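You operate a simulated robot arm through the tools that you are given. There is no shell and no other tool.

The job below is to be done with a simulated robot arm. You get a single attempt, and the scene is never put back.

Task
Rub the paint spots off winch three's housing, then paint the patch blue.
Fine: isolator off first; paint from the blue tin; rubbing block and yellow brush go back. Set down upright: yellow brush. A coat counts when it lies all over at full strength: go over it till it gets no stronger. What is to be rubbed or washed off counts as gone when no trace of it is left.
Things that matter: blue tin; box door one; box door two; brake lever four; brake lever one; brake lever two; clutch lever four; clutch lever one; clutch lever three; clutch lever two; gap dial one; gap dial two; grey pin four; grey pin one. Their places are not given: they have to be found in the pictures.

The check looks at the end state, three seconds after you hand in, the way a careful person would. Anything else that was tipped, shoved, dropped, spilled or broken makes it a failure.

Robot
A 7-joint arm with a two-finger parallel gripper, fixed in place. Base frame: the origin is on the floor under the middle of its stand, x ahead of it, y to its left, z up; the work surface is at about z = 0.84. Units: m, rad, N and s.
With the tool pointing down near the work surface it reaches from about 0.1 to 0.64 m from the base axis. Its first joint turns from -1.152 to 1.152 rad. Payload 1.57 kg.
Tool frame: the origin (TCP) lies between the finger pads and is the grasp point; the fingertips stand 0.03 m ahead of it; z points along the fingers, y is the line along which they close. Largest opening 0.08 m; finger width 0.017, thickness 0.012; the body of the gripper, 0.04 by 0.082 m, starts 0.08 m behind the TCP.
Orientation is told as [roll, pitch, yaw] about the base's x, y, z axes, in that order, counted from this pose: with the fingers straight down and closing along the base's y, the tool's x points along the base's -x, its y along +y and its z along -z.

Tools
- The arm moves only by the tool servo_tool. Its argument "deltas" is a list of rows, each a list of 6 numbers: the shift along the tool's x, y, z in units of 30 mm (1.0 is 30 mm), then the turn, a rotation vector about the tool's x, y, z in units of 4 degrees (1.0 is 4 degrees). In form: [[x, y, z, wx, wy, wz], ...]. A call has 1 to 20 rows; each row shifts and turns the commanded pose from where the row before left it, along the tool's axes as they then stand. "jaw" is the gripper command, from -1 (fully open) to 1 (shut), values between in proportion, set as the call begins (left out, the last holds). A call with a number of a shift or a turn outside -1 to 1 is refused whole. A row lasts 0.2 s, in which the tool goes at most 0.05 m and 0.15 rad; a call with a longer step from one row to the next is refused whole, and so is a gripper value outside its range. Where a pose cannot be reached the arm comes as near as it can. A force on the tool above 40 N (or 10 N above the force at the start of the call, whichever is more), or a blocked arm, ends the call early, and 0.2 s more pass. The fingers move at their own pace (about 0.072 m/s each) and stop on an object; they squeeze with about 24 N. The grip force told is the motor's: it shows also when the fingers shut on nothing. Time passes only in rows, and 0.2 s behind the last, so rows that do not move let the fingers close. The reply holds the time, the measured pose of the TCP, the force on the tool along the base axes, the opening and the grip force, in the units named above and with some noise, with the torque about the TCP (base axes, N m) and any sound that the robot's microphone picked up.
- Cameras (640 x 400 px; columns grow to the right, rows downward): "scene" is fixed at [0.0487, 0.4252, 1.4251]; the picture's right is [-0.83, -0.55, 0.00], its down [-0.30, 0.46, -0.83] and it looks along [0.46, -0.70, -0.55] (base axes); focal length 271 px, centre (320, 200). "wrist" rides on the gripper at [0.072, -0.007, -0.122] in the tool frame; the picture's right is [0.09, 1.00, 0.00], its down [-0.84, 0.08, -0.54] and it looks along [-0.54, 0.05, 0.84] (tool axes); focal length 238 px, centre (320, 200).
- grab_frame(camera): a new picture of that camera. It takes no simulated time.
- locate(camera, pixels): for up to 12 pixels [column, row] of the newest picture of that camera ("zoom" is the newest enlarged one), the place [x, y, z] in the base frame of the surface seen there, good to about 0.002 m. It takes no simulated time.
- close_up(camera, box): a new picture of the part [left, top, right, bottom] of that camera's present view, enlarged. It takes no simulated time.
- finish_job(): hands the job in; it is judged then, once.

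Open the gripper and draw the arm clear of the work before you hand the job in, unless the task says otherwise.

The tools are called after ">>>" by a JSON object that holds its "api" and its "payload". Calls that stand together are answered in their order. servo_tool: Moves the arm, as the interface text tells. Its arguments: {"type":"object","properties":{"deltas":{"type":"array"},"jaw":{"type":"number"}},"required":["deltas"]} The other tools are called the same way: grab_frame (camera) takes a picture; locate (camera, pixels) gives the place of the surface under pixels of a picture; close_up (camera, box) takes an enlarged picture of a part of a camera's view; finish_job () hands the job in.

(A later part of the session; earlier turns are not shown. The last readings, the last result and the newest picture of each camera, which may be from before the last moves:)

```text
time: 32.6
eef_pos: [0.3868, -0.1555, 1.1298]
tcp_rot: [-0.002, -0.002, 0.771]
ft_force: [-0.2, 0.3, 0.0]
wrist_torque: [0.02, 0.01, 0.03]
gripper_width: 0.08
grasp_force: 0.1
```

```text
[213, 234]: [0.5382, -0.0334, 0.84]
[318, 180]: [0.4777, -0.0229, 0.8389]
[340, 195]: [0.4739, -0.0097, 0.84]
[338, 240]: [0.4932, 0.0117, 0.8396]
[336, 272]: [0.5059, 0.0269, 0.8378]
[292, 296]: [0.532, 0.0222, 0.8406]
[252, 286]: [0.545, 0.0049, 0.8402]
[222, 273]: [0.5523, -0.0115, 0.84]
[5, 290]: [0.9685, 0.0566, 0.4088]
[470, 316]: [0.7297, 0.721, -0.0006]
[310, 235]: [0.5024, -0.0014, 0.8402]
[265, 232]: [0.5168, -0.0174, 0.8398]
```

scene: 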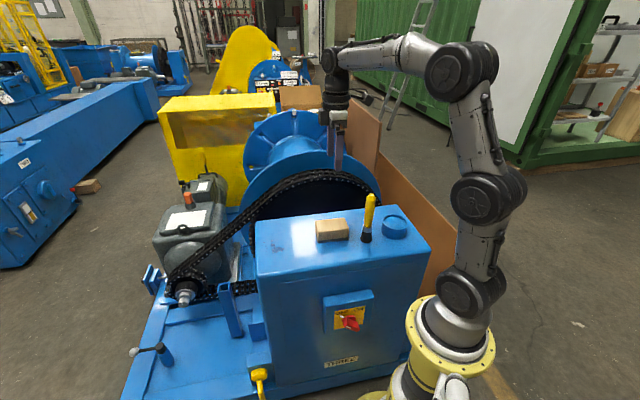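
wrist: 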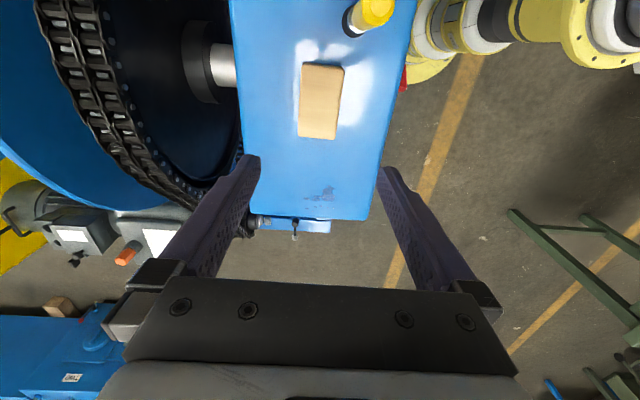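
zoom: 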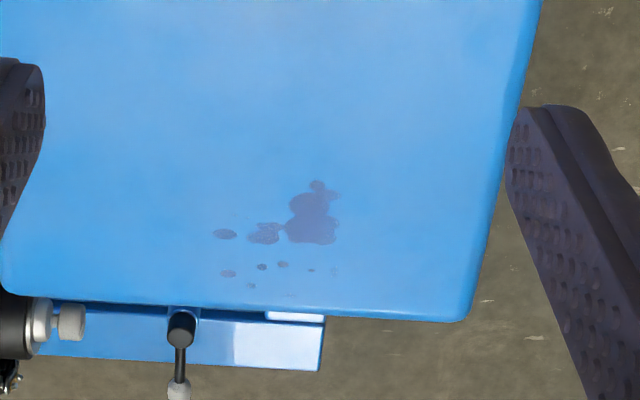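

The block centre is (0.387,-0.156), directly under the tool. I descend to z≈0.879 with the jaws open.

>>> {"api": "servo_tool", "payload": {"deltas": [[0, 0, 0.93, 0, 0, 0], [0, 0, 0.93, 0, 0, 0], [0, 0, 0.93, 0, 0, 0], [0, 0, 0.93, 0, 0, 0], [0, 0, 0.93, 0, 0, 0], [0, 0, 0.93, 0, 0, 0], [0, 0, 0.93, 0, 0, 0], [0, 0, 0.93, 0, 0, 0], [0, 0, 0.93, 0, 0, 0], [0, 0, 0, 0, 0, 0]]}}

>>> {"api": "grab_frame", "payload": {"camera": "wrist"}}

>>> {"api": "close_up", "payload": {"camera": "scene", "box": [290, 150, 418, 250]}}

```text
time: 34.8
eef_pos: [0.3864, -0.157, 0.8798]
tcp_rot: [-0.002, -0.002, 0.769]
ft_force: [-0.3, -0.6, 0.1]
wrist_torque: [-0.01, -0.05, 0.01]
gripper_width: 0.0799
grasp_force: 0.2
```

```text
taken
```

wrist: 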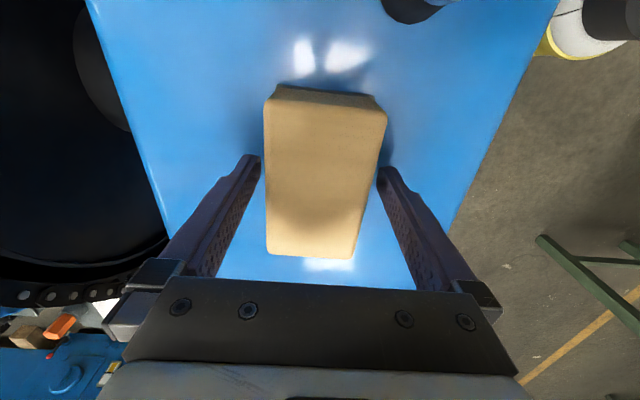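

```text
4.00 times, centred on (354, 200) of scene
```

zoom: 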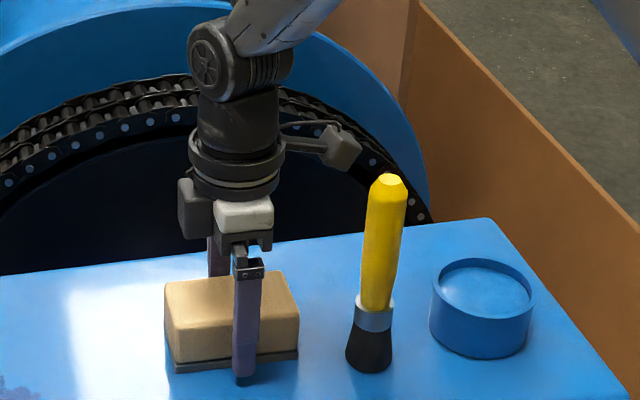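

Fingers straddle the block. I close the jaws on it.

>>> {"api": "servo_tool", "payload": {"deltas": [[0, 0, 0, 0, 0, 0], [0, 0, 0, 0, 0, 0], [0, 0, 0, 0, 0, 0], [0, 0, 0, 0, 0, 0]], "jaw": 1}}

```text
time: 35.8
eef_pos: [0.3867, -0.1559, 0.879]
tcp_rot: [0.0, -0.003, 0.77]
ft_force: [0.1, -0.3, -0.2]
wrist_torque: [-0.02, 0.01, -0.01]
gripper_width: 0.0599
grasp_force: 23.9
```

Gripped at width 0.060 with 24 N. I lift the block 40 mm and check the load.

>>> {"api": "servo_tool", "payload": {"deltas": [[0, 0, -0.4, 0, 0, 0], [0, 0, -0.5, 0, 0, 0], [0, 0, -0.5, 0, 0, 0], [0, 0, 0, 0, 0, 0]]}}

>>> {"api": "close_up", "payload": {"camera": "scene", "box": [290, 150, 418, 250]}}

```text
time: 36.8
eef_pos: [0.388, -0.1555, 0.9229]
tcp_rot: [-0.002, -0.002, 0.769]
ft_force: [0.8, 0.1, -1.3]
wrist_torque: [-0.03, 0.0, -0.02]
gripper_width: 0.0597
grasp_force: 24.0
```

```text
4.00 times, centred on (354, 200) of scene
```

zoom: 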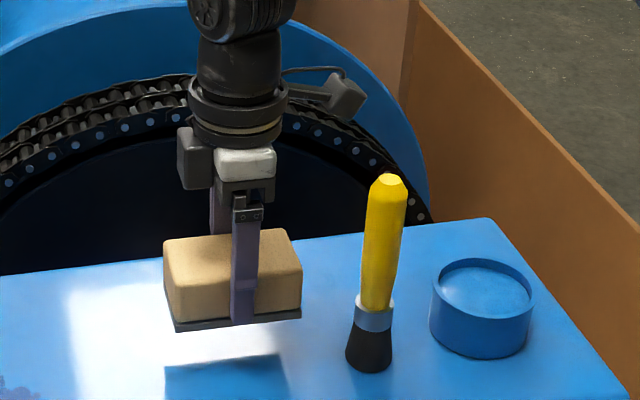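

Block is held level. I carry it along the housing to over the spots (u≈0.362, n≈-0.366).

>>> {"api": "servo_tool", "payload": {"deltas": [[-0.8, 0.06, 0, 0, 0, 0], [-0.8, 0.06, 0, 0, 0, 0], [-0.8, 0.06, 0, 0, 0, 0], [-0.8, 0.06, 0, 0, 0, 0], [-0.8, 0.06, 0, 0, 0, 0], [-0.8, 0.06, 0, 0, 0, 0], [-0.8, 0.06, 0, 0, 0, 0], [-0.8, 0.06, 0, 0, 0, 0], [0, 0, 0, 0, 0, 0]]}}

>>> {"api": "grab_frame", "payload": {"camera": "scene"}}

>>> {"api": "grab_frame", "payload": {"camera": "wrist"}}

```text
time: 38.8
eef_pos: [0.5164, -0.0133, 0.9213]
tcp_rot: [-0.004, -0.003, 0.771]
ft_force: [0.4, -0.1, -1.9]
wrist_torque: [0.02, -0.02, 0.04]
gripper_width: 0.0597
grasp_force: 24.1
```

```text
taken
```

scene: 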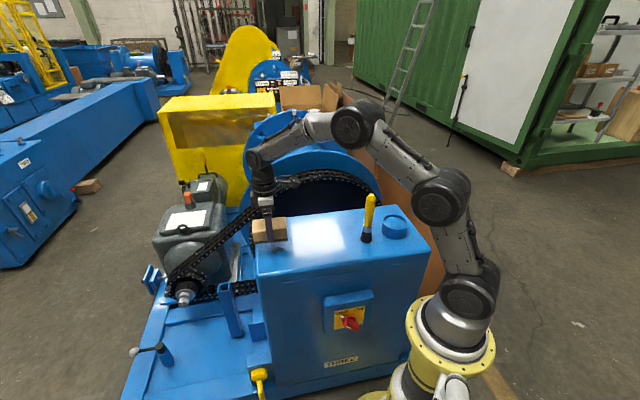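

```text
taken
```

wrist: 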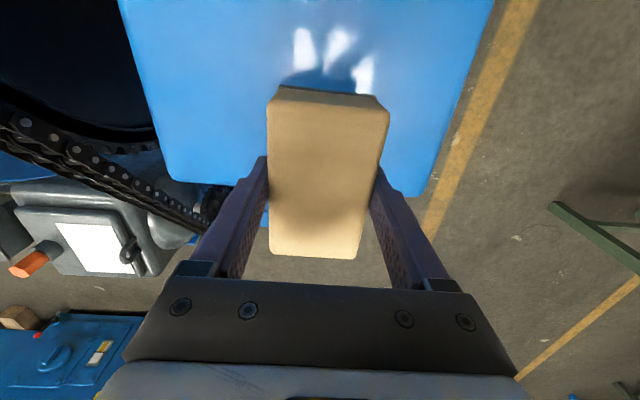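

The block is above the spots. I lower it gently to the surface.

>>> {"api": "servo_tool", "payload": {"deltas": [[0, 0, 0.5, 0, 0, 0], [0, 0, 0.5, 0, 0, 0], [0, 0, 0.3, 0, 0, 0], [0, 0, 0.05, 0, 0, 0], [0, 0, 0.05, 0, 0, 0]]}}

```text
time: 40.0
eef_pos: [0.5148, -0.0127, 0.8797]
tcp_rot: [-0.004, -0.004, 0.769]
ft_force: [0.4, -0.5, -1.6]
wrist_torque: [-0.01, -0.01, 0.03]
gripper_width: 0.0598
grasp_force: 23.8
```

No contact yet (-1.6 N is the block's weight). I lower in 1 mm steps.

>>> {"api": "servo_tool", "payload": {"deltas": [[0, 0, 0.04, 0, 0, 0], [0, 0, 0.04, 0, 0, 0], [0, 0, 0.04, 0, 0, 0]]}}

```text
time: 40.8
eef_pos: [0.5162, -0.0114, 0.8794]
tcp_rot: [-0.007, -0.004, 0.77]
ft_force: [-10.1, -1.0, 22.5]
wrist_torque: [0.2, 0.51, 0.04]
gripper_width: 0.0596
grasp_force: 23.6
```

Contact at 22 N is a bit hard; I ease up 1.5 mm and begin rubbing with strokes across (tool y), watching the force.

>>> {"api": "servo_tool", "payload": {"deltas": [[0, 0, -0.05, 0, 0, 0], [0, 0.3, 0, 0, 0, 0], [0, 0.3, 0, 0, 0, 0], [0, 0.3, 0, 0, 0, 0], [0, -0.3, 0, 0, 0, 0], [0, -0.3, 0, 0, 0, 0], [0, -0.3, 0, 0, 0, 0], [0, -0.3, 0, 0, 0, 0], [0, -0.3, 0, 0, 0, 0], [0, -0.3, 0, 0, 0, 0], [0, 0.3, 0, 0, 0, 0], [0, 0.3, 0, 0, 0, 0], [0, 0.3, 0, 0, 0, 0]]}}

```text
time: 43.6
eef_pos: [0.5161, -0.0112, 0.8789]
tcp_rot: [-0.004, -0.003, 0.772]
ft_force: [3.5, -5.2, 12.8]
wrist_torque: [0.0, 0.25, 0.1]
gripper_width: 0.0595
grasp_force: 24.0
```

Rubbing works at about 13 N. I do another set of strokes with a lengthwise component before checking.

>>> {"api": "servo_tool", "payload": {"deltas": [[0, 0.4, 0, 0, 0, 0], [0, 0.5, 0, 0, 0, 0], [0.3, 0, 0, 0, 0, 0], [0, -0.5, 0, 0, 0, 0], [0, -0.5, 0, 0, 0, 0], [0, -0.5, 0, 0, 0, 0], [0, -0.5, 0, 0, 0, 0], [-0.4, 0, 0, 0, 0, 0], [0, 0.5, 0, 0, 0, 0], [0, 0.5, 0, 0, 0, 0], [0, 0.5, 0, 0, 0, 0], [0, 0.5, 0, 0, 0, 0], [-0.2, 0, 0, 0, 0, 0], [0, -0.5, 0, 0, 0, 0], [0, -0.5, 0, 0, 0, 0], [0, -0.5, 0, 0, 0, 0], [0, -0.5, 0, 0, 0, 0], [0.3, 0, 0, 0, 0, 0], [0, 0.5, 0, 0, 0, 0], [0, 0.6, 0, 0, 0, 0]]}}

>>> {"api": "servo_tool", "payload": {"deltas": [[0, 0, -0.5, 0, 0, 0], [0, 0, -0.7, 0, 0, 0], [0.9, 0, 0, 0, 0, 0], [0.9, 0, 0, 0, 0, 0], [0.9, 0, 0, 0, 0, 0], [0.9, 0, 0, 0, 0, 0], [0, 0, 0, 0, 0, 0]]}}

>>> {"api": "close_up", "payload": {"camera": "scene", "box": [240, 210, 336, 270]}}

>>> {"api": "grab_frame", "payload": {"camera": "wrist"}}

```text
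time: 47.8
eef_pos: [0.5153, -0.0121, 0.8786]
tcp_rot: [-0.005, -0.002, 0.771]
ft_force: [1.8, -2.3, 4.6]
wrist_torque: [-0.01, 0.14, 0.05]
gripper_width: 0.0596
grasp_force: 23.6
```

```text
time: 49.4
eef_pos: [0.4375, -0.0895, 0.9145]
tcp_rot: [-0.003, -0.002, 0.77]
ft_force: [0.0, 0.1, -1.3]
wrist_torque: [0.01, 0.03, 0.03]
gripper_width: 0.0596
grasp_force: 24.4
```

```text
6.67 times, centred on (288, 240) of scene
```

zoom: 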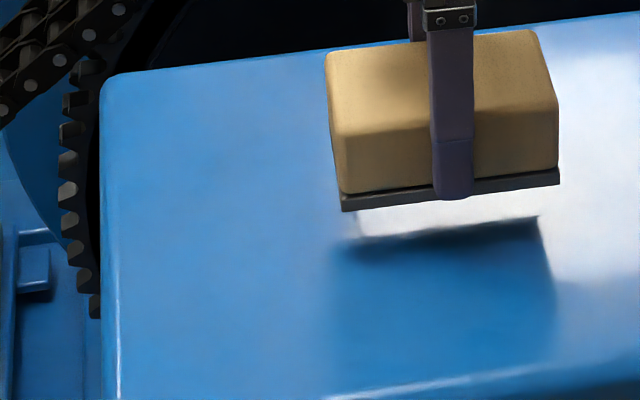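

```text
taken
```

wrist: 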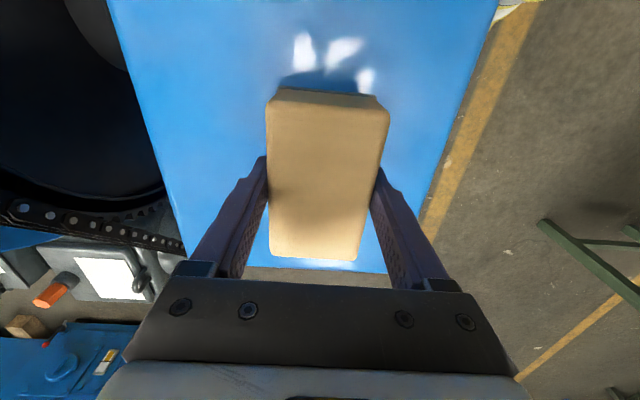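

The spots look gone in this view. I zoom in harder on that area for any remaining trace.

>>> {"api": "close_up", "payload": {"camera": "scene", "box": [253, 230, 293, 262]}}

>>> {"api": "close_up", "payload": {"camera": "scene", "box": [250, 200, 440, 290]}}

```text
12.50 times, centred on (273, 246) of scene
```

zoom: 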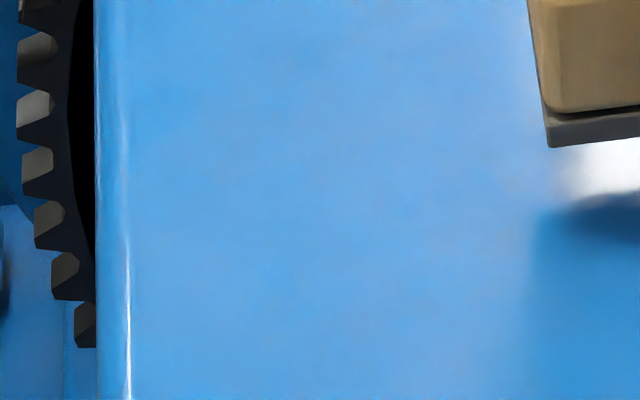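

```text
3.37 times, centred on (345, 245) of scene
```

zoom: 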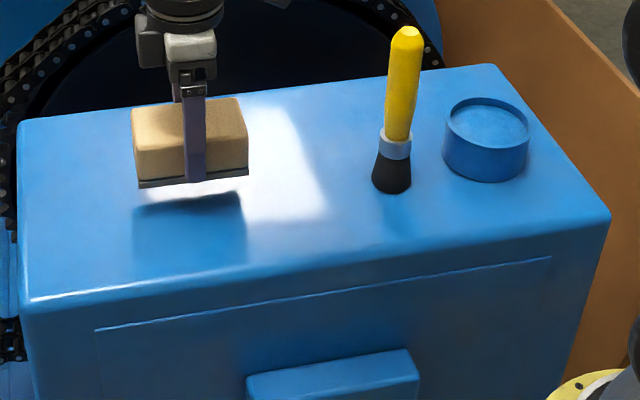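

No trace is visible, but I give it a second, slightly wider rubbing pass to be sure nothing faint is left.

>>> {"api": "servo_tool", "payload": {"deltas": [[-0.9, 0, 0, 0, 0, 0], [-0.9, 0, 0, 0, 0, 0], [-0.9, 0, 0, 0, 0, 0], [-0.9, 0, 0, 0, 0, 0], [0, 0, 0.6, 0, 0, 0], [0, 0, 0.5, 0, 0, 0], [0, 0, 0.12, 0, 0, 0], [0, 0, 0.03, 0, 0, 0]]}}

```text
time: 51.2
eef_pos: [0.5159, -0.0126, 0.8781]
tcp_rot: [-0.005, -0.006, 0.771]
ft_force: [-4.7, 0.0, 14.8]
wrist_torque: [0.12, 0.73, 0.04]
gripper_width: 0.0597
grasp_force: 24.0
```

Contact is 15 N. I run the wider strokes.

>>> {"api": "servo_tool", "payload": {"deltas": [[0, 0.4, 0, 0, 0, 0], [0, 0.4, 0, 0, 0, 0], [0, 0.4, 0, 0, 0, 0], [0, -0.5, 0, 0, 0, 0], [0, -0.5, 0, 0, 0, 0], [0, -0.5, 0, 0, 0, 0], [0, -0.5, 0, 0, 0, 0], [0, -0.4, 0, 0, 0, 0], [0.4, 0, 0, 0, 0, 0], [0, 0.5, 0, 0, 0, 0], [0, 0.5, 0, 0, 0, 0], [0, 0.5, 0, 0, 0, 0], [0, 0.5, 0, 0, 0, 0], [0, 0.4, 0, 0, 0, 0], [-0.4, 0, 0, 0, 0, 0], [-0.3, 0, 0, 0, 0, 0], [0, -0.6, 0, 0, 0, 0], [0, -0.6, 0, 0, 0, 0], [0, -0.6, 0, 0, 0, 0], [0, -0.6, 0, 0, 0, 0]]}}

>>> {"api": "servo_tool", "payload": {"deltas": [[0.3, 0, 0, 0, 0, 0], [0, 0.6, 0, 0, 0, 0], [0, 0.6, 0, 0, 0, 0], [0, 0.6, 0, 0, 0, 0], [0, 0.5, 0, 0, 0, 0], [0.3, 0, 0, 0, 0, 0], [0, -0.6, 0, 0, 0, 0], [0, -0.6, 0, 0, 0, 0], [0, -0.6, 0, 0, 0, 0], [0, -0.5, 0, 0, 0, 0], [-0.5, 0, 0, 0, 0, 0], [0, 0.6, 0, 0, 0, 0], [0, 0.6, 0, 0, 0, 0], [0.2, 0, 0, 0, 0, 0]]}}

```text
time: 55.4
eef_pos: [0.5462, -0.0306, 0.8763]
tcp_rot: [-0.002, -0.004, 0.771]
ft_force: [-1.5, 2.7, 6.5]
wrist_torque: [0.29, 0.22, -0.02]
gripper_width: 0.0595
grasp_force: 24.2
```

```text
time: 58.4
eef_pos: [0.5163, -0.0118, 0.8773]
tcp_rot: [-0.003, -0.004, 0.77]
ft_force: [-0.2, 0.6, -1.5]
wrist_torque: [-0.01, 0.0, 0.01]
gripper_width: 0.0596
grasp_force: 23.8
```

The block has crept up slightly in the fingers, losing contact, but the rubbing is plenty. I lift and carry it back to its place at (0.387,-0.156).

>>> {"api": "servo_tool", "payload": {"deltas": [[0, 0, -0.6, 0, 0, 0], [0, 0, -0.8, 0, 0, 0], [0.806, -0.054, 0, 0, 0, 0], [0.806, -0.054, 0, 0, 0, 0], [0.806, -0.054, 0, 0, 0, 0], [0.806, -0.054, 0, 0, 0, 0], [0.806, -0.054, 0, 0, 0, 0], [0.806, -0.054, 0, 0, 0, 0], [0.806, -0.054, 0, 0, 0, 0], [0.806, -0.054, 0, 0, 0, 0], [0, 0, 0, 0, 0, 0], [0, 0, 0, 0, 0, 0]]}}

>>> {"api": "close_up", "payload": {"camera": "scene", "box": [240, 180, 432, 300]}}

>>> {"api": "close_up", "payload": {"camera": "scene", "box": [253, 230, 293, 262]}}

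```text
time: 61.0
eef_pos: [0.3854, -0.1551, 0.9175]
tcp_rot: [-0.003, -0.004, 0.77]
ft_force: [0.5, -0.4, -0.7]
wrist_torque: [-0.02, -0.01, 0.03]
gripper_width: 0.0597
grasp_force: 23.7
```

```text
3.33 times, centred on (336, 240) of scene
```

zoom: 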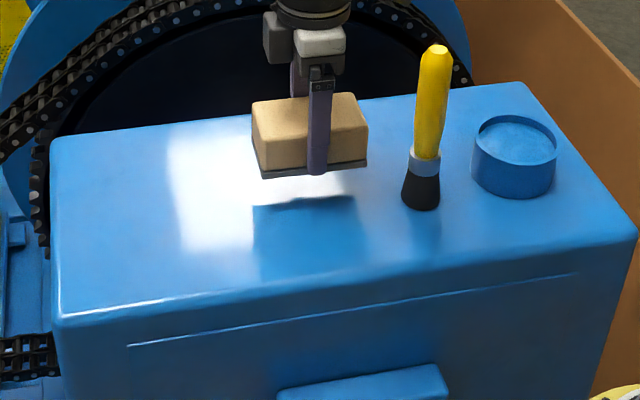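

```text
12.50 times, centred on (273, 246) of scene
```

zoom: 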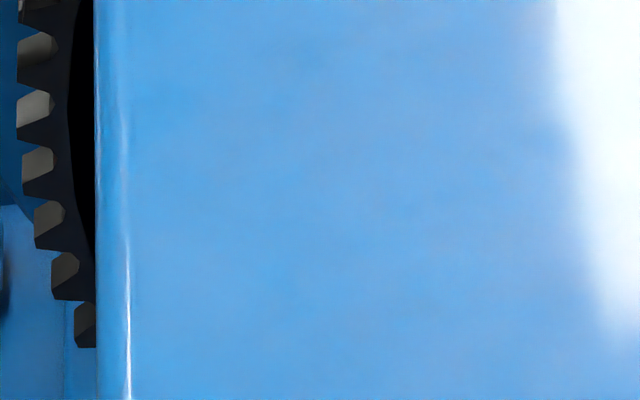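

The housing is clean. I lower the block onto its place slowly.

>>> {"api": "servo_tool", "payload": {"deltas": [[0, 0, 0.5, 0, 0, 0], [0, 0, 0.5, 0, 0, 0], [0, 0, 0.2, 0, 0, 0], [0, 0, 0.04, 0, 0, 0], [0, 0, 0.04, 0, 0, 0], [0, 0, 0, 0, 0, 0]]}}

```text
time: 62.4
eef_pos: [0.3848, -0.155, 0.8796]
tcp_rot: [-0.001, -0.002, 0.768]
ft_force: [-1.1, -0.5, -1.6]
wrist_torque: [-0.05, 0.01, 0.0]
gripper_width: 0.0598
grasp_force: 23.7
```

No contact yet; I keep lowering in about 1 mm steps.

>>> {"api": "servo_tool", "payload": {"deltas": [[0, 0, 0.03, 0, 0, 0], [0, 0, 0.03, 0, 0, 0], [0, 0, 0.03, 0, 0, 0]]}}

```text
time: 63.2
eef_pos: [0.3853, -0.1552, 0.8769]
tcp_rot: [-0.002, -0.003, 0.769]
ft_force: [0.1, -0.1, -1.7]
wrist_torque: [-0.02, -0.02, -0.01]
gripper_width: 0.0596
grasp_force: 24.1
```

>>> {"api": "servo_tool", "payload": {"deltas": [[0, 0, 0.03, 0, 0, 0], [0, 0, 0.03, 0, 0, 0]]}}

```text
time: 63.8
eef_pos: [0.3856, -0.1552, 0.8764]
tcp_rot: [-0.004, 0.0, 0.769]
ft_force: [-3.8, 0.9, 10.9]
wrist_torque: [0.01, 0.67, -0.05]
gripper_width: 0.0595
grasp_force: 23.9
```

Contact is made (11 N). I ease up slightly and open the jaws.

>>> {"api": "servo_tool", "payload": {"deltas": [[0, 0, -0.025, 0, 0, 0], [0, 0, 0, 0, 0, 0]]}}

>>> {"api": "servo_tool", "payload": {"deltas": [[0, 0, 0, 0, 0, 0], [0, 0, 0, 0, 0, 0], [0, 0, 0, 0, 0, 0]], "jaw": -1}}

>>> {"api": "close_up", "payload": {"camera": "scene", "box": [300, 190, 420, 265]}}

```text
time: 64.4
eef_pos: [0.3868, -0.1551, 0.8756]
tcp_rot: [-0.001, -0.003, 0.771]
ft_force: [-2.3, -1.3, 6.6]
wrist_torque: [-0.04, 0.42, 0.04]
gripper_width: 0.06
grasp_force: 24.0
```

```text
time: 65.2
eef_pos: [0.3847, -0.1545, 0.8763]
tcp_rot: [-0.003, -0.003, 0.77]
ft_force: [-1.1, 0.0, -0.4]
wrist_torque: [-0.01, 0.04, 0.01]
gripper_width: 0.0801
grasp_force: 0.1
```

```text
5.33 times, centred on (360, 228) of scene
```

zoom: 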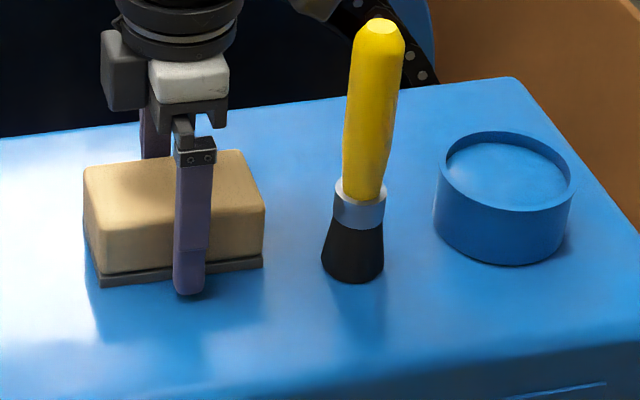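

The block is back. I lift straight up above the brush height, then look down for the brush's exact position.

>>> {"api": "servo_tool", "payload": {"deltas": [[0, 0, -0.9, 0, 0, 0], [0, 0, -0.95, 0, 0, 0], [0, 0, -0.95, 0, 0, 0], [0, 0, -0.95, 0, 0, 0], [0, 0, -0.95, 0, 0, 0], [0, 0, -0.95, 0, 0, 0], [0, 0, -0.95, 0, 0, 0], [0, 0, -0.95, 0, 0, 0], [0, 0, -0.5, 0, 0, 0], [0, 0, 0, 0, 0, 0]]}}

>>> {"api": "grab_frame", "payload": {"camera": "wrist"}}

>>> {"api": "close_up", "payload": {"camera": "wrist", "box": [240, 150, 400, 250]}}

>>> {"api": "close_up", "payload": {"camera": "scene", "box": [320, 180, 416, 240]}}

```text
time: 67.4
eef_pos: [0.3843, -0.1558, 1.1182]
tcp_rot: [-0.002, -0.004, 0.771]
ft_force: [-0.1, 1.0, -0.9]
wrist_torque: [-0.01, 0.03, -0.01]
gripper_width: 0.0799
grasp_force: 0.2
```

```text
taken
```

wrist: 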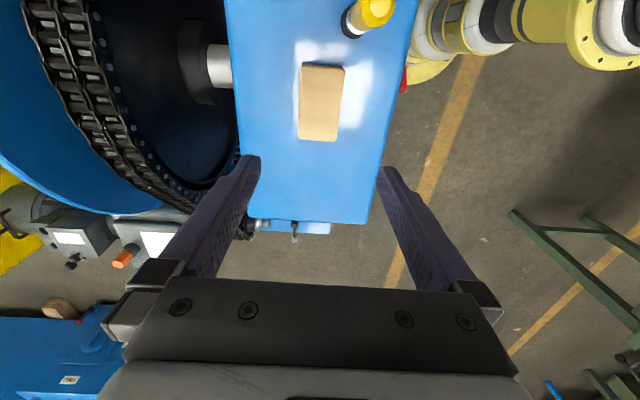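

```text
4.00 times, centred on (320, 200) of wrist
```

zoom: 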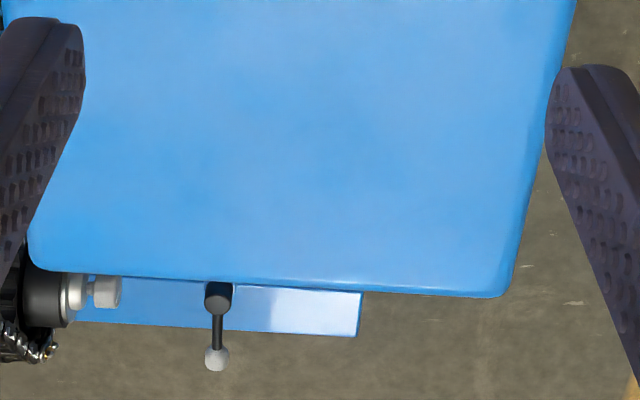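

```text
6.67 times, centred on (368, 210) of scene
```

zoom: 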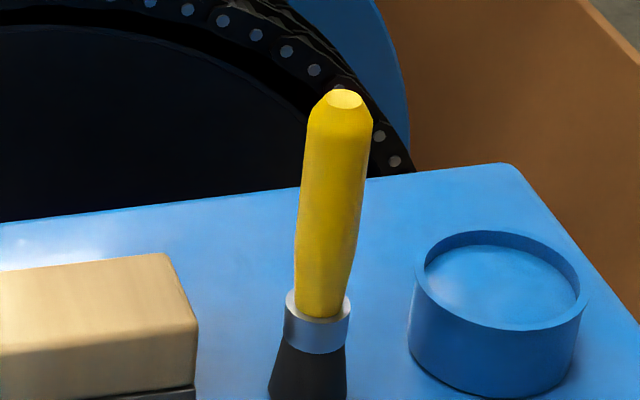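

The patch area is clean in the wrist view. Now I move above the brush.

>>> {"api": "servo_tool", "payload": {"deltas": [[0.844, 0.338, 0, 0, 0, 0], [0.844, 0.338, 0, 0, 0, 0], [0.844, 0.338, 0, 0, 0, 0], [0.844, 0.338, 0, 0, 0, 0], [0, 0, 0, 0, 0, 0], [0, 0, 0, 0, 0, 0]]}}

>>> {"api": "grab_frame", "payload": {"camera": "wrist"}}

>>> {"api": "close_up", "payload": {"camera": "scene", "box": [320, 130, 432, 240]}}

```text
time: 68.8
eef_pos: [0.2842, -0.1967, 1.1168]
tcp_rot: [-0.001, -0.003, 0.769]
ft_force: [0.3, -0.1, 0.5]
wrist_torque: [-0.01, -0.02, -0.05]
gripper_width: 0.0801
grasp_force: 0.0
```

```text
taken
```

wrist: 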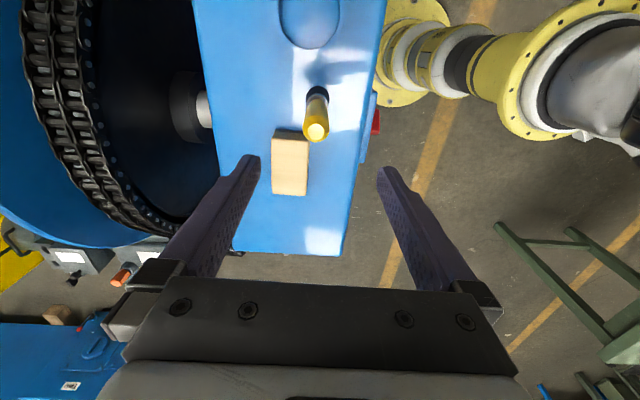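

```text
3.64 times, centred on (376, 185) of scene
```

zoom: 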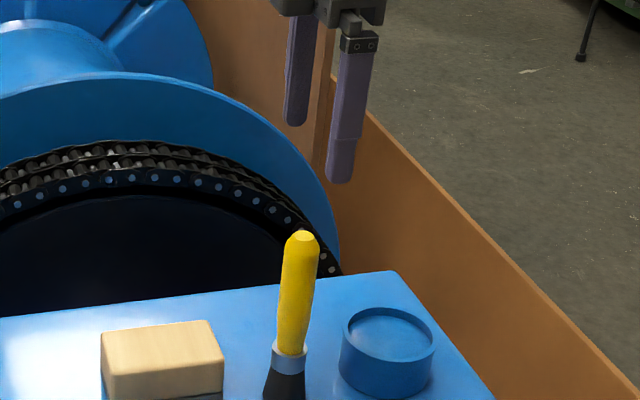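

Brush top shows at wrist (317,132). I locate its top centre and the tin in this view.

>>> {"api": "close_up", "payload": {"camera": "wrist", "box": [270, 70, 366, 145]}}

>>> {"api": "locate", "payload": {"camera": "wrist", "pixels": [[316, 131], [307, 131], [327, 132], [317, 141], [317, 122], [306, 110], [327, 110], [310, 20], [285, 25], [336, 30], [311, 47], [317, 90]]}}

```text
5.33 times, centred on (318, 108) of wrist
```

zoom: 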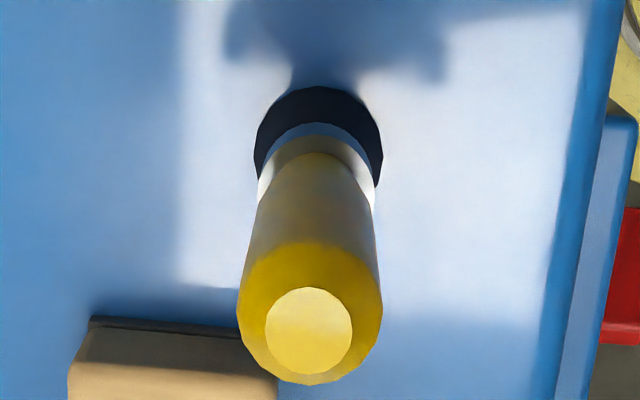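

```text
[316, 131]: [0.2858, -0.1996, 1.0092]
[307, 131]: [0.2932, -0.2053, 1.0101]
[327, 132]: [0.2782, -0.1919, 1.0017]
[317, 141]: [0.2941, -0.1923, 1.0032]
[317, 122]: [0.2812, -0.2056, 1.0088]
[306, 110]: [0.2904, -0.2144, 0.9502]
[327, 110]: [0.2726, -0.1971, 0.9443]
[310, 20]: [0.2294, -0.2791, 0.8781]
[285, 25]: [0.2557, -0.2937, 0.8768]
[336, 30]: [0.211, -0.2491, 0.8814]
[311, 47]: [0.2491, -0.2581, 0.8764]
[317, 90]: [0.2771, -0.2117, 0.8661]
```

Brush axis is at about u 0.0665, n -0.3415, 2 mm off the tool centre. I correct and descend around the handle to z≈0.947.

>>> {"api": "servo_tool", "payload": {"deltas": [[0, -0.07, 0.3, 0, 0, 0], [0, 0, 0.9, 0, 0, 0], [0, 0, 0.9, 0, 0, 0], [0, 0, 0.9, 0, 0, 0], [0, 0, 0.9, 0, 0, 0], [0, 0, 0.9, 0, 0, 0], [0, 0, 0.85, 0, 0, 0], [0, 0, 0, 0, 0, 0]]}}

>>> {"api": "grab_frame", "payload": {"camera": "wrist"}}

>>> {"api": "close_up", "payload": {"camera": "scene", "box": [310, 150, 422, 260]}}

```text
time: 70.6
eef_pos: [0.2848, -0.1972, 0.9476]
tcp_rot: [-0.002, -0.002, 0.77]
ft_force: [-0.7, 1.3, 0.3]
wrist_torque: [0.02, 0.0, 0.0]
gripper_width: 0.08
grasp_force: 0.0
```

```text
taken
```

wrist: 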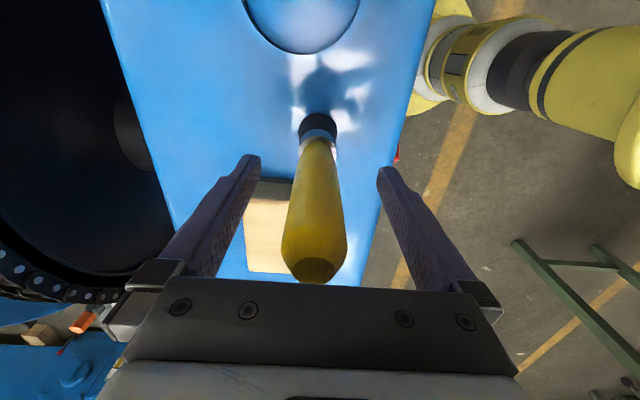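

```text
3.64 times, centred on (366, 205) of scene
```

zoom: 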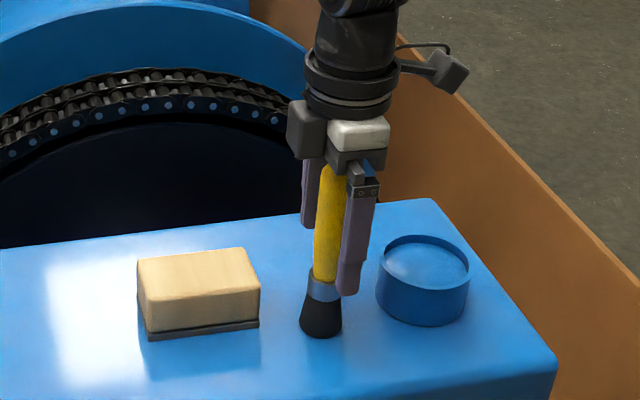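

The handle sits centred between the fingers. I close on it.

>>> {"api": "servo_tool", "payload": {"deltas": [[0, 0, 0, 0, 0, 0], [0, 0, 0, 0, 0, 0], [0, 0, 0, 0, 0, 0], [0, 0, 0, 0, 0, 0], [0, 0, 0, 0, 0, 0]], "jaw": 1}}

>>> {"api": "close_up", "payload": {"camera": "scene", "box": [310, 150, 422, 260]}}

```text
time: 71.8
eef_pos: [0.2856, -0.1985, 0.9483]
tcp_rot: [-0.002, 0.0, 0.77]
ft_force: [-0.4, 1.0, -0.1]
wrist_torque: [0.03, 0.02, -0.01]
gripper_width: 0.027
grasp_force: 23.9
```

```text
3.64 times, centred on (366, 205) of scene
```

zoom: 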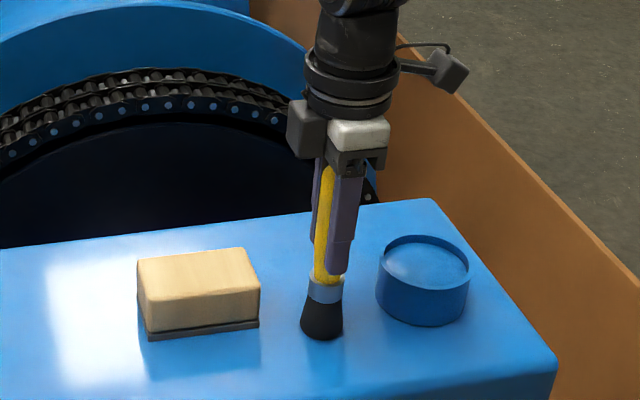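

Handle gripped (27 mm, 24 N). I lift the brush 65 mm, then shift over the tin centre at about (0.225,-0.284).

>>> {"api": "servo_tool", "payload": {"deltas": [[0, 0, -0.5, 0, 0, 0], [0, 0, -0.8, 0, 0, 0], [0, 0, -0.9, 0, 0, 0], [0, 0, 0, 0, 0, 0], [0.688, -0.124, 0, 0, 0, 0], [0.688, -0.124, 0, 0, 0, 0], [0.688, -0.124, 0, 0, 0, 0], [0.688, -0.124, 0, 0, 0, 0], [0.688, -0.124, 0, 0, 0, 0], [0, 0, 0, 0, 0, 0], [0, 0, 0, 0, 0, 0]]}}

>>> {"api": "grab_frame", "payload": {"camera": "wrist"}}

>>> {"api": "close_up", "payload": {"camera": "scene", "box": [330, 160, 442, 250]}}

```text
time: 74.2
eef_pos: [0.2256, -0.2843, 1.0131]
tcp_rot: [-0.002, -0.002, 0.772]
ft_force: [0.3, 1.5, -0.6]
wrist_torque: [0.01, 0.02, -0.02]
gripper_width: 0.027
grasp_force: 24.2
```

```text
taken
```

wrist: 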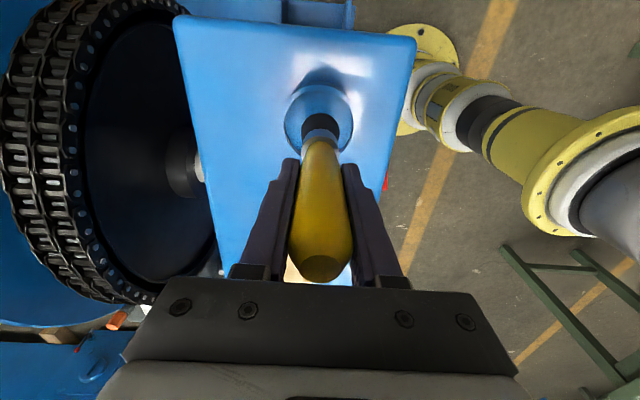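

```text
4.44 times, centred on (386, 205) of scene
```

zoom: 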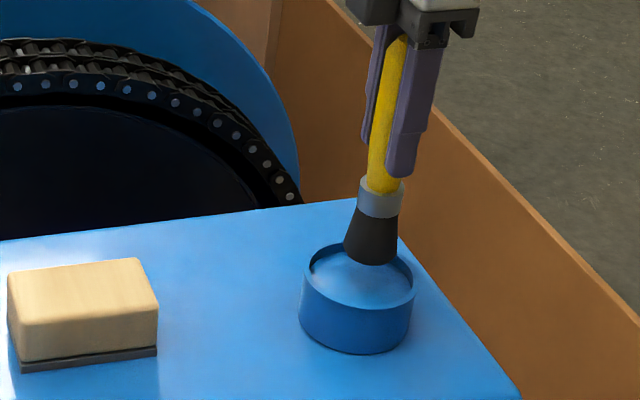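

The brush hangs over the tin. I locate tin rim points and brush bristle points in this zoom to verify the centring.

>>> {"api": "locate", "payload": {"camera": "zoom", "pixels": [[305, 275], [411, 280], [358, 308], [335, 250], [340, 285], [390, 295], [346, 245], [395, 250], [372, 262], [370, 200], [325, 262], [358, 330]]}}

>>> {"api": "locate", "payload": {"camera": "wrist", "pixels": [[286, 120], [352, 120], [320, 86], [345, 100], [295, 100], [320, 128], [303, 125], [336, 125], [290, 140], [350, 140], [308, 120], [332, 120]]}}

```text
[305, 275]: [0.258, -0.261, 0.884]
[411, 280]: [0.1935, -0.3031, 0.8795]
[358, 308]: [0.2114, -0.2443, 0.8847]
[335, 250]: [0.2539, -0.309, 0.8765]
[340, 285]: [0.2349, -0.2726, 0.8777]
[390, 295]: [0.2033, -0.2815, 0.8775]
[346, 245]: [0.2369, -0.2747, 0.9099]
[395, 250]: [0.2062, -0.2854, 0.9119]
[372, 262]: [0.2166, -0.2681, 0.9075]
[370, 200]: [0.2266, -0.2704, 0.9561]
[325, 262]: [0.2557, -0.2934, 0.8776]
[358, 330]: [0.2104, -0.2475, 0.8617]
```

```text
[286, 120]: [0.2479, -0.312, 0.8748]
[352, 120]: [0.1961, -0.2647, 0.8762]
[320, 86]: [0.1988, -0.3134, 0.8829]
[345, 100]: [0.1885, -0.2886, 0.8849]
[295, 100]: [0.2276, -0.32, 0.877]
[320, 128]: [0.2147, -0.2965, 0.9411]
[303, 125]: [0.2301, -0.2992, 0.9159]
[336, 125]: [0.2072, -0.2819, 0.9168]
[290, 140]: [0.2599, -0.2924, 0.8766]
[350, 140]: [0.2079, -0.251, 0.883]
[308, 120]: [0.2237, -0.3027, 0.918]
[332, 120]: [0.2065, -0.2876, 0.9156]
```

The bristles (R≈15 mm) are centred on the tin (R≈39 mm) within a millimetre. I dip the bristle tips about 17 mm into the paint, dwell, and rise to look.

>>> {"api": "servo_tool", "payload": {"deltas": [[0, 0, 0.5, 0, 0, 0], [0, 0, 0.5, 0, 0, 0], [0, 0, 0.5, 0, 0, 0], [0, 0, 0, 0, 0, 0], [0, 0, 0, 0, 0, 0], [0, 0, 0, 0, 0, 0], [0, 0, 0, 0, 0, 0], [0, 0, -0.4, 0, 0, 0], [0, 0, -0.4, 0, 0, 0], [0, 0, -0.4, 0, 0, 0], [0, 0, -0.4, 0, 0, 0], [0, 0, 0, 0, 0, 0], [0, 0, 0, 0, 0, 0], [0, 0, 0, 0, 0, 0]]}}

>>> {"api": "close_up", "payload": {"camera": "scene", "box": [330, 160, 442, 250]}}

```text
time: 77.2
eef_pos: [0.2261, -0.2845, 1.0174]
tcp_rot: [-0.001, -0.002, 0.77]
ft_force: [0.0, 1.0, -1.5]
wrist_torque: [0.0, 0.03, 0.03]
gripper_width: 0.026
grasp_force: 24.3
```

```text
4.44 times, centred on (386, 205) of scene
```

zoom: 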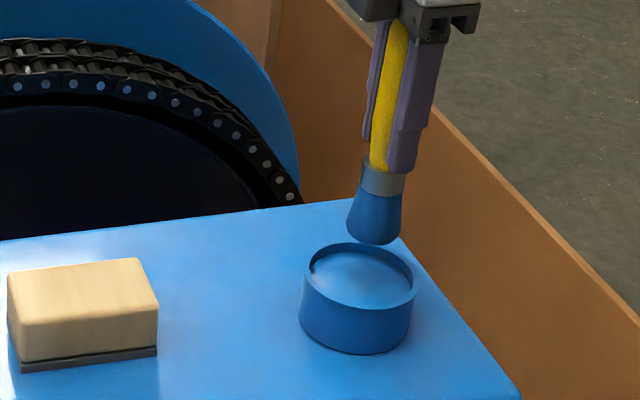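

The bristles are coated blue. I wait briefly for drips, raise a little, and carry the brush at bottom height ≈0.94 along to the patch.

>>> {"api": "servo_tool", "payload": {"deltas": [[0, 0, 0, 0, 0, 0], [0, 0, 0, 0, 0, 0], [0, 0, 0, 0, 0, 0], [0, 0, -0.5, 0, 0, 0], [0, 0, -0.5, 0, 0, 0], [-0.86, -0.012, 0, 0, 0, 0], [-0.86, -0.012, 0, 0, 0, 0], [-0.86, -0.012, 0, 0, 0, 0], [-0.86, -0.012, 0, 0, 0, 0], [-0.86, -0.012, 0, 0, 0, 0], [-0.86, -0.012, 0, 0, 0, 0], [-0.86, -0.012, 0, 0, 0, 0], [-0.86, -0.012, 0, 0, 0, 0], [-0.86, -0.012, 0, 0, 0, 0], [-0.86, -0.012, 0, 0, 0, 0], [-0.86, -0.012, 0, 0, 0, 0], [-0.86, -0.012, 0, 0, 0, 0], [-0.86, -0.012, 0, 0, 0, 0], [-0.86, -0.012, 0, 0, 0, 0], [0, 0, 0, 0, 0, 0]]}}

>>> {"api": "grab_frame", "payload": {"camera": "scene"}}

>>> {"api": "grab_frame", "payload": {"camera": "wrist"}}

```text
time: 81.4
eef_pos: [0.4883, -0.0363, 1.0468]
tcp_rot: [-0.001, -0.002, 0.77]
ft_force: [-0.4, 0.1, -0.3]
wrist_torque: [0.02, -0.03, 0.02]
gripper_width: 0.0264
grasp_force: 23.9
```

```text
taken
```

scene: 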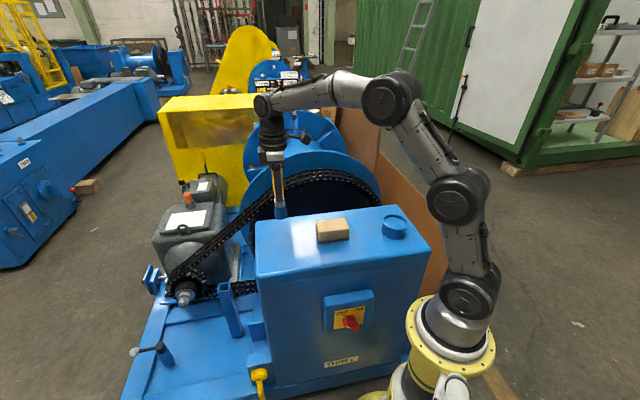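

```text
taken
```

wrist: 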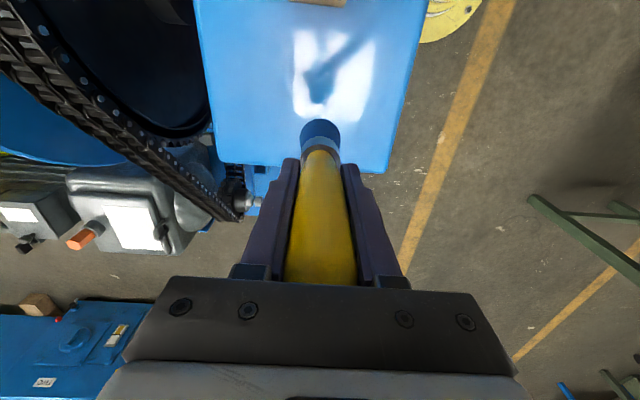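

Brush is above the patch's near edge. I move to the back corner of the patch and lower until the bristles touch.

>>> {"api": "servo_tool", "payload": {"deltas": [[0, -0.5, 0, 0, 0, 0], [0, -0.5, 0, 0, 0, 0], [0, 0, 0.9, 0, 0, 0], [0, 0, 0.9, 0, 0, 0], [0, 0, 0.9, 0, 0, 0], [0, 0, 0.4, 0, 0, 0], [0, 0, 0.1, 0, 0, 0], [0, 0, 0.05, 0, 0, 0], [0, 0, 0, 0, 0, 0]]}}

>>> {"api": "close_up", "payload": {"camera": "scene", "box": [240, 190, 336, 265]}}

```text
time: 83.4
eef_pos: [0.508, -0.0576, 0.9494]
tcp_rot: [-0.001, -0.003, 0.77]
ft_force: [-0.2, 0.2, -0.7]
wrist_torque: [-0.01, 0.0, 0.0]
gripper_width: 0.0262
grasp_force: 24.3
```

```text
5.33 times, centred on (288, 228) of scene
```

zoom: 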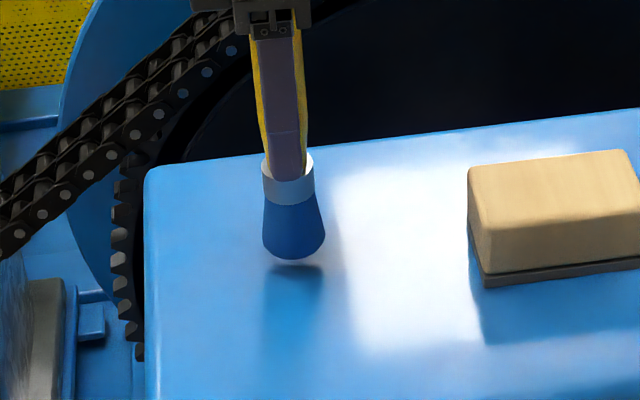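

The bristle tip is still a few mm above. I lower in 1.5 mm steps.

>>> {"api": "servo_tool", "payload": {"deltas": [[0, 0, 0.05, 0, 0, 0], [0, 0, 0.05, 0, 0, 0], [0, 0, 0.04, 0, 0, 0]]}}

>>> {"api": "close_up", "payload": {"camera": "scene", "box": [240, 190, 336, 265]}}

```text
time: 84.2
eef_pos: [0.5088, -0.058, 0.9458]
tcp_rot: [-0.002, -0.002, 0.769]
ft_force: [0.3, 1.1, -1.7]
wrist_torque: [-0.01, -0.01, -0.02]
gripper_width: 0.026
grasp_force: 23.6
```

```text
5.33 times, centred on (288, 228) of scene
```

zoom: 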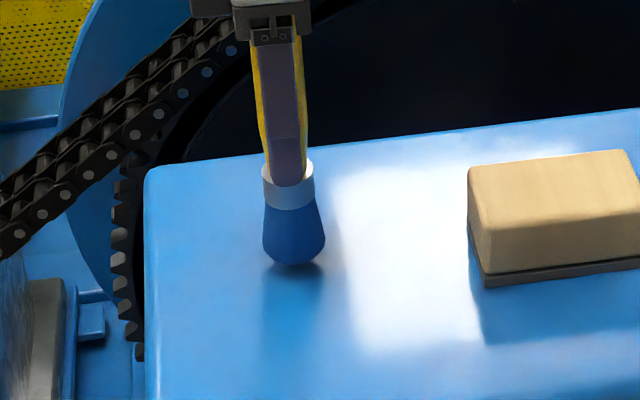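

Almost touching; I keep lowering until the force reading shows contact.

>>> {"api": "servo_tool", "payload": {"deltas": [[0, 0, 0.04, 0, 0, 0], [0, 0, 0.04, 0, 0, 0]]}}

```text
time: 84.8
eef_pos: [0.5096, -0.0581, 0.9432]
tcp_rot: [-0.001, -0.001, 0.771]
ft_force: [0.1, -0.2, -0.5]
wrist_torque: [-0.02, 0.0, -0.05]
gripper_width: 0.0263
grasp_force: 24.2
```

>>> {"api": "servo_tool", "payload": {"deltas": [[0, 0, 0.05, 0, 0, 0], [0, 0, 0.05, 0, 0, 0]]}}

>>> {"api": "close_up", "payload": {"camera": "scene", "box": [240, 190, 336, 265]}}

```text
time: 85.4
eef_pos: [0.5096, -0.058, 0.94]
tcp_rot: [-0.001, -0.002, 0.77]
ft_force: [-0.1, -0.7, -0.7]
wrist_torque: [0.01, 0.02, 0.0]
gripper_width: 0.0264
grasp_force: 24.1
```

```text
5.33 times, centred on (288, 228) of scene
```

zoom: 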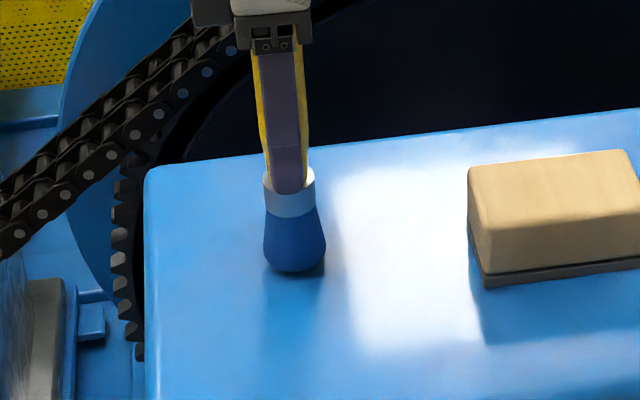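

The bristle tip meets its shadow, with no force yet. I lower 2 mm more.

>>> {"api": "servo_tool", "payload": {"deltas": [[0, 0, 0.04, 0, 0, 0], [0, 0, 0.03, 0, 0, 0]]}}

>>> {"api": "close_up", "payload": {"camera": "scene", "box": [270, 215, 318, 250]}}

```text
time: 86.0
eef_pos: [0.5085, -0.0578, 0.9375]
tcp_rot: [-0.002, 0.0, 0.77]
ft_force: [0.2, 0.1, -0.6]
wrist_torque: [0.01, 0.02, -0.04]
gripper_width: 0.0261
grasp_force: 23.9
```

```text
11.43 times, centred on (294, 232) of scene
```

zoom: 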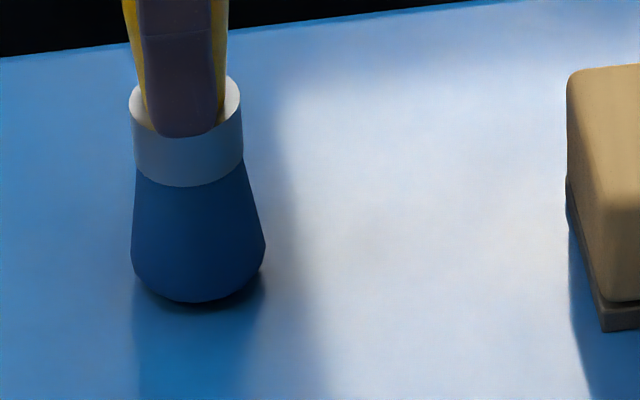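

The fingertips now sit near the ferrule, so I check brush heights by locating points on bristle bottom, ferrule and fingertip.

>>> {"api": "locate", "payload": {"camera": "zoom", "pixels": [[200, 300], [190, 186], [180, 135], [235, 90], [140, 90], [200, 240], [200, 320], [262, 250], [132, 250], [185, 100]]}}

```text
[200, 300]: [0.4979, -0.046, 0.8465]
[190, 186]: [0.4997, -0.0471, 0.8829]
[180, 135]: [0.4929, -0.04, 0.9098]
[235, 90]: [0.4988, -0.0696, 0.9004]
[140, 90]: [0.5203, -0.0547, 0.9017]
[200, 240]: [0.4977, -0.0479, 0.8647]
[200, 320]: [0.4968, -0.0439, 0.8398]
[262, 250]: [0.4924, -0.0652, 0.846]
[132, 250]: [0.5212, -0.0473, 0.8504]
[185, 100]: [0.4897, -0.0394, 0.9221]
```

The handle was pushed up ~10 mm in the grip during the dip, so contact should come around TCP 0.938. I lower in 1 mm steps until there's a small force.

>>> {"api": "servo_tool", "payload": {"deltas": [[0, 0, 0.04, 0, 0, 0]]}}

>>> {"api": "grab_frame", "payload": {"camera": "wrist"}}

```text
time: 86.4
eef_pos: [0.5076, -0.0571, 0.9366]
tcp_rot: [-0.001, -0.002, 0.771]
ft_force: [-0.4, -0.1, -1.4]
wrist_torque: [0.0, -0.01, -0.02]
gripper_width: 0.0262
grasp_force: 24.1
```

```text
taken
```

wrist: 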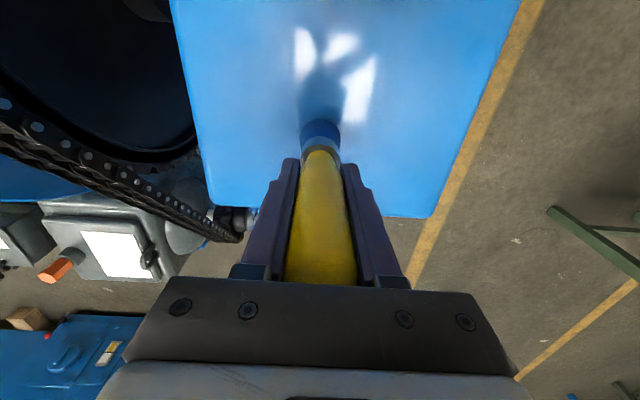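

>>> {"api": "servo_tool", "payload": {"deltas": [[0, 0, 0.04, 0, 0, 0], [0, 0, 0.04, 0, 0, 0]]}}

>>> {"api": "close_up", "payload": {"camera": "scene", "box": [270, 215, 318, 250]}}

```text
time: 87.0
eef_pos: [0.5082, -0.057, 0.9342]
tcp_rot: [-0.002, -0.002, 0.769]
ft_force: [-0.2, 0.4, -0.6]
wrist_torque: [-0.02, 0.01, 0.0]
gripper_width: 0.0261
grasp_force: 23.7
```

```text
11.43 times, centred on (294, 232) of scene
```

zoom: 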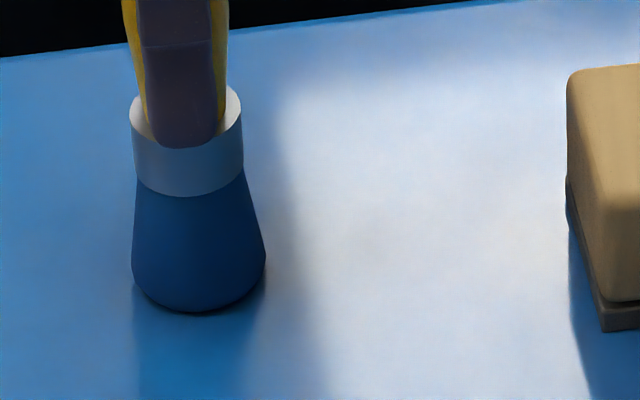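

The brush still moves down freely with the tool. I continue lowering by 1 mm steps.

>>> {"api": "servo_tool", "payload": {"deltas": [[0, 0, 0.04, 0, 0, 0], [0, 0, 0.04, 0, 0, 0]]}}

>>> {"api": "close_up", "payload": {"camera": "scene", "box": [270, 215, 318, 250]}}

```text
time: 87.6
eef_pos: [0.5089, -0.058, 0.9342]
tcp_rot: [-0.003, -0.004, 0.77]
ft_force: [-2.7, -0.2, 8.6]
wrist_torque: [0.0, 0.47, -0.03]
gripper_width: 0.0262
grasp_force: 23.5
```

```text
11.43 times, centred on (294, 232) of scene
```

zoom: 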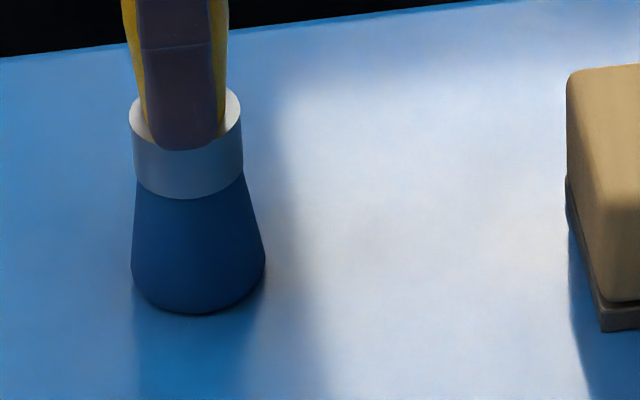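

Contact at 8.6 N. I ease off slightly and paint the first three strokes along n.

>>> {"api": "servo_tool", "payload": {"deltas": [[0, 0, -0.015, 0, 0, 0], [0, 0.4, 0, 0, 0, 0], [0, 0.4, 0, 0, 0, 0], [0, 0.4, 0, 0, 0, 0], [0, 0.4, 0, 0, 0, 0], [0, 0.4, 0, 0, 0, 0], [-0.4, 0, 0, 0, 0, 0], [0, -0.4, 0, 0, 0, 0], [0, -0.4, 0, 0, 0, 0], [0, -0.4, 0, 0, 0, 0], [0, -0.4, 0, 0, 0, 0], [0, -0.4, 0, 0, 0, 0], [-0.4, 0, 0, 0, 0, 0], [0, 0.4, 0, 0, 0, 0], [0, 0.4, 0, 0, 0, 0], [0, 0.4, 0, 0, 0, 0], [0, 0.4, 0, 0, 0, 0], [0, 0.4, 0, 0, 0, 0]]}}

>>> {"api": "close_up", "payload": {"camera": "scene", "box": [240, 200, 336, 270]}}

```text
time: 91.4
eef_pos: [0.4839, 0.002, 0.933]
tcp_rot: [-0.004, -0.004, 0.771]
ft_force: [1.7, -3.1, 8.7]
wrist_torque: [-0.12, -0.23, -0.03]
gripper_width: 0.0266
grasp_force: 23.9
```

```text
5.71 times, centred on (288, 235) of scene
```

zoom: 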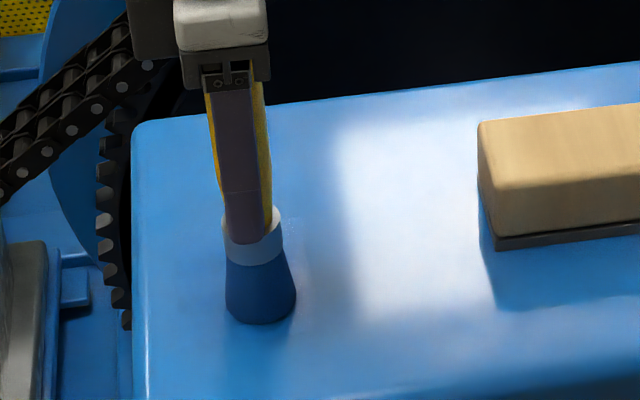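

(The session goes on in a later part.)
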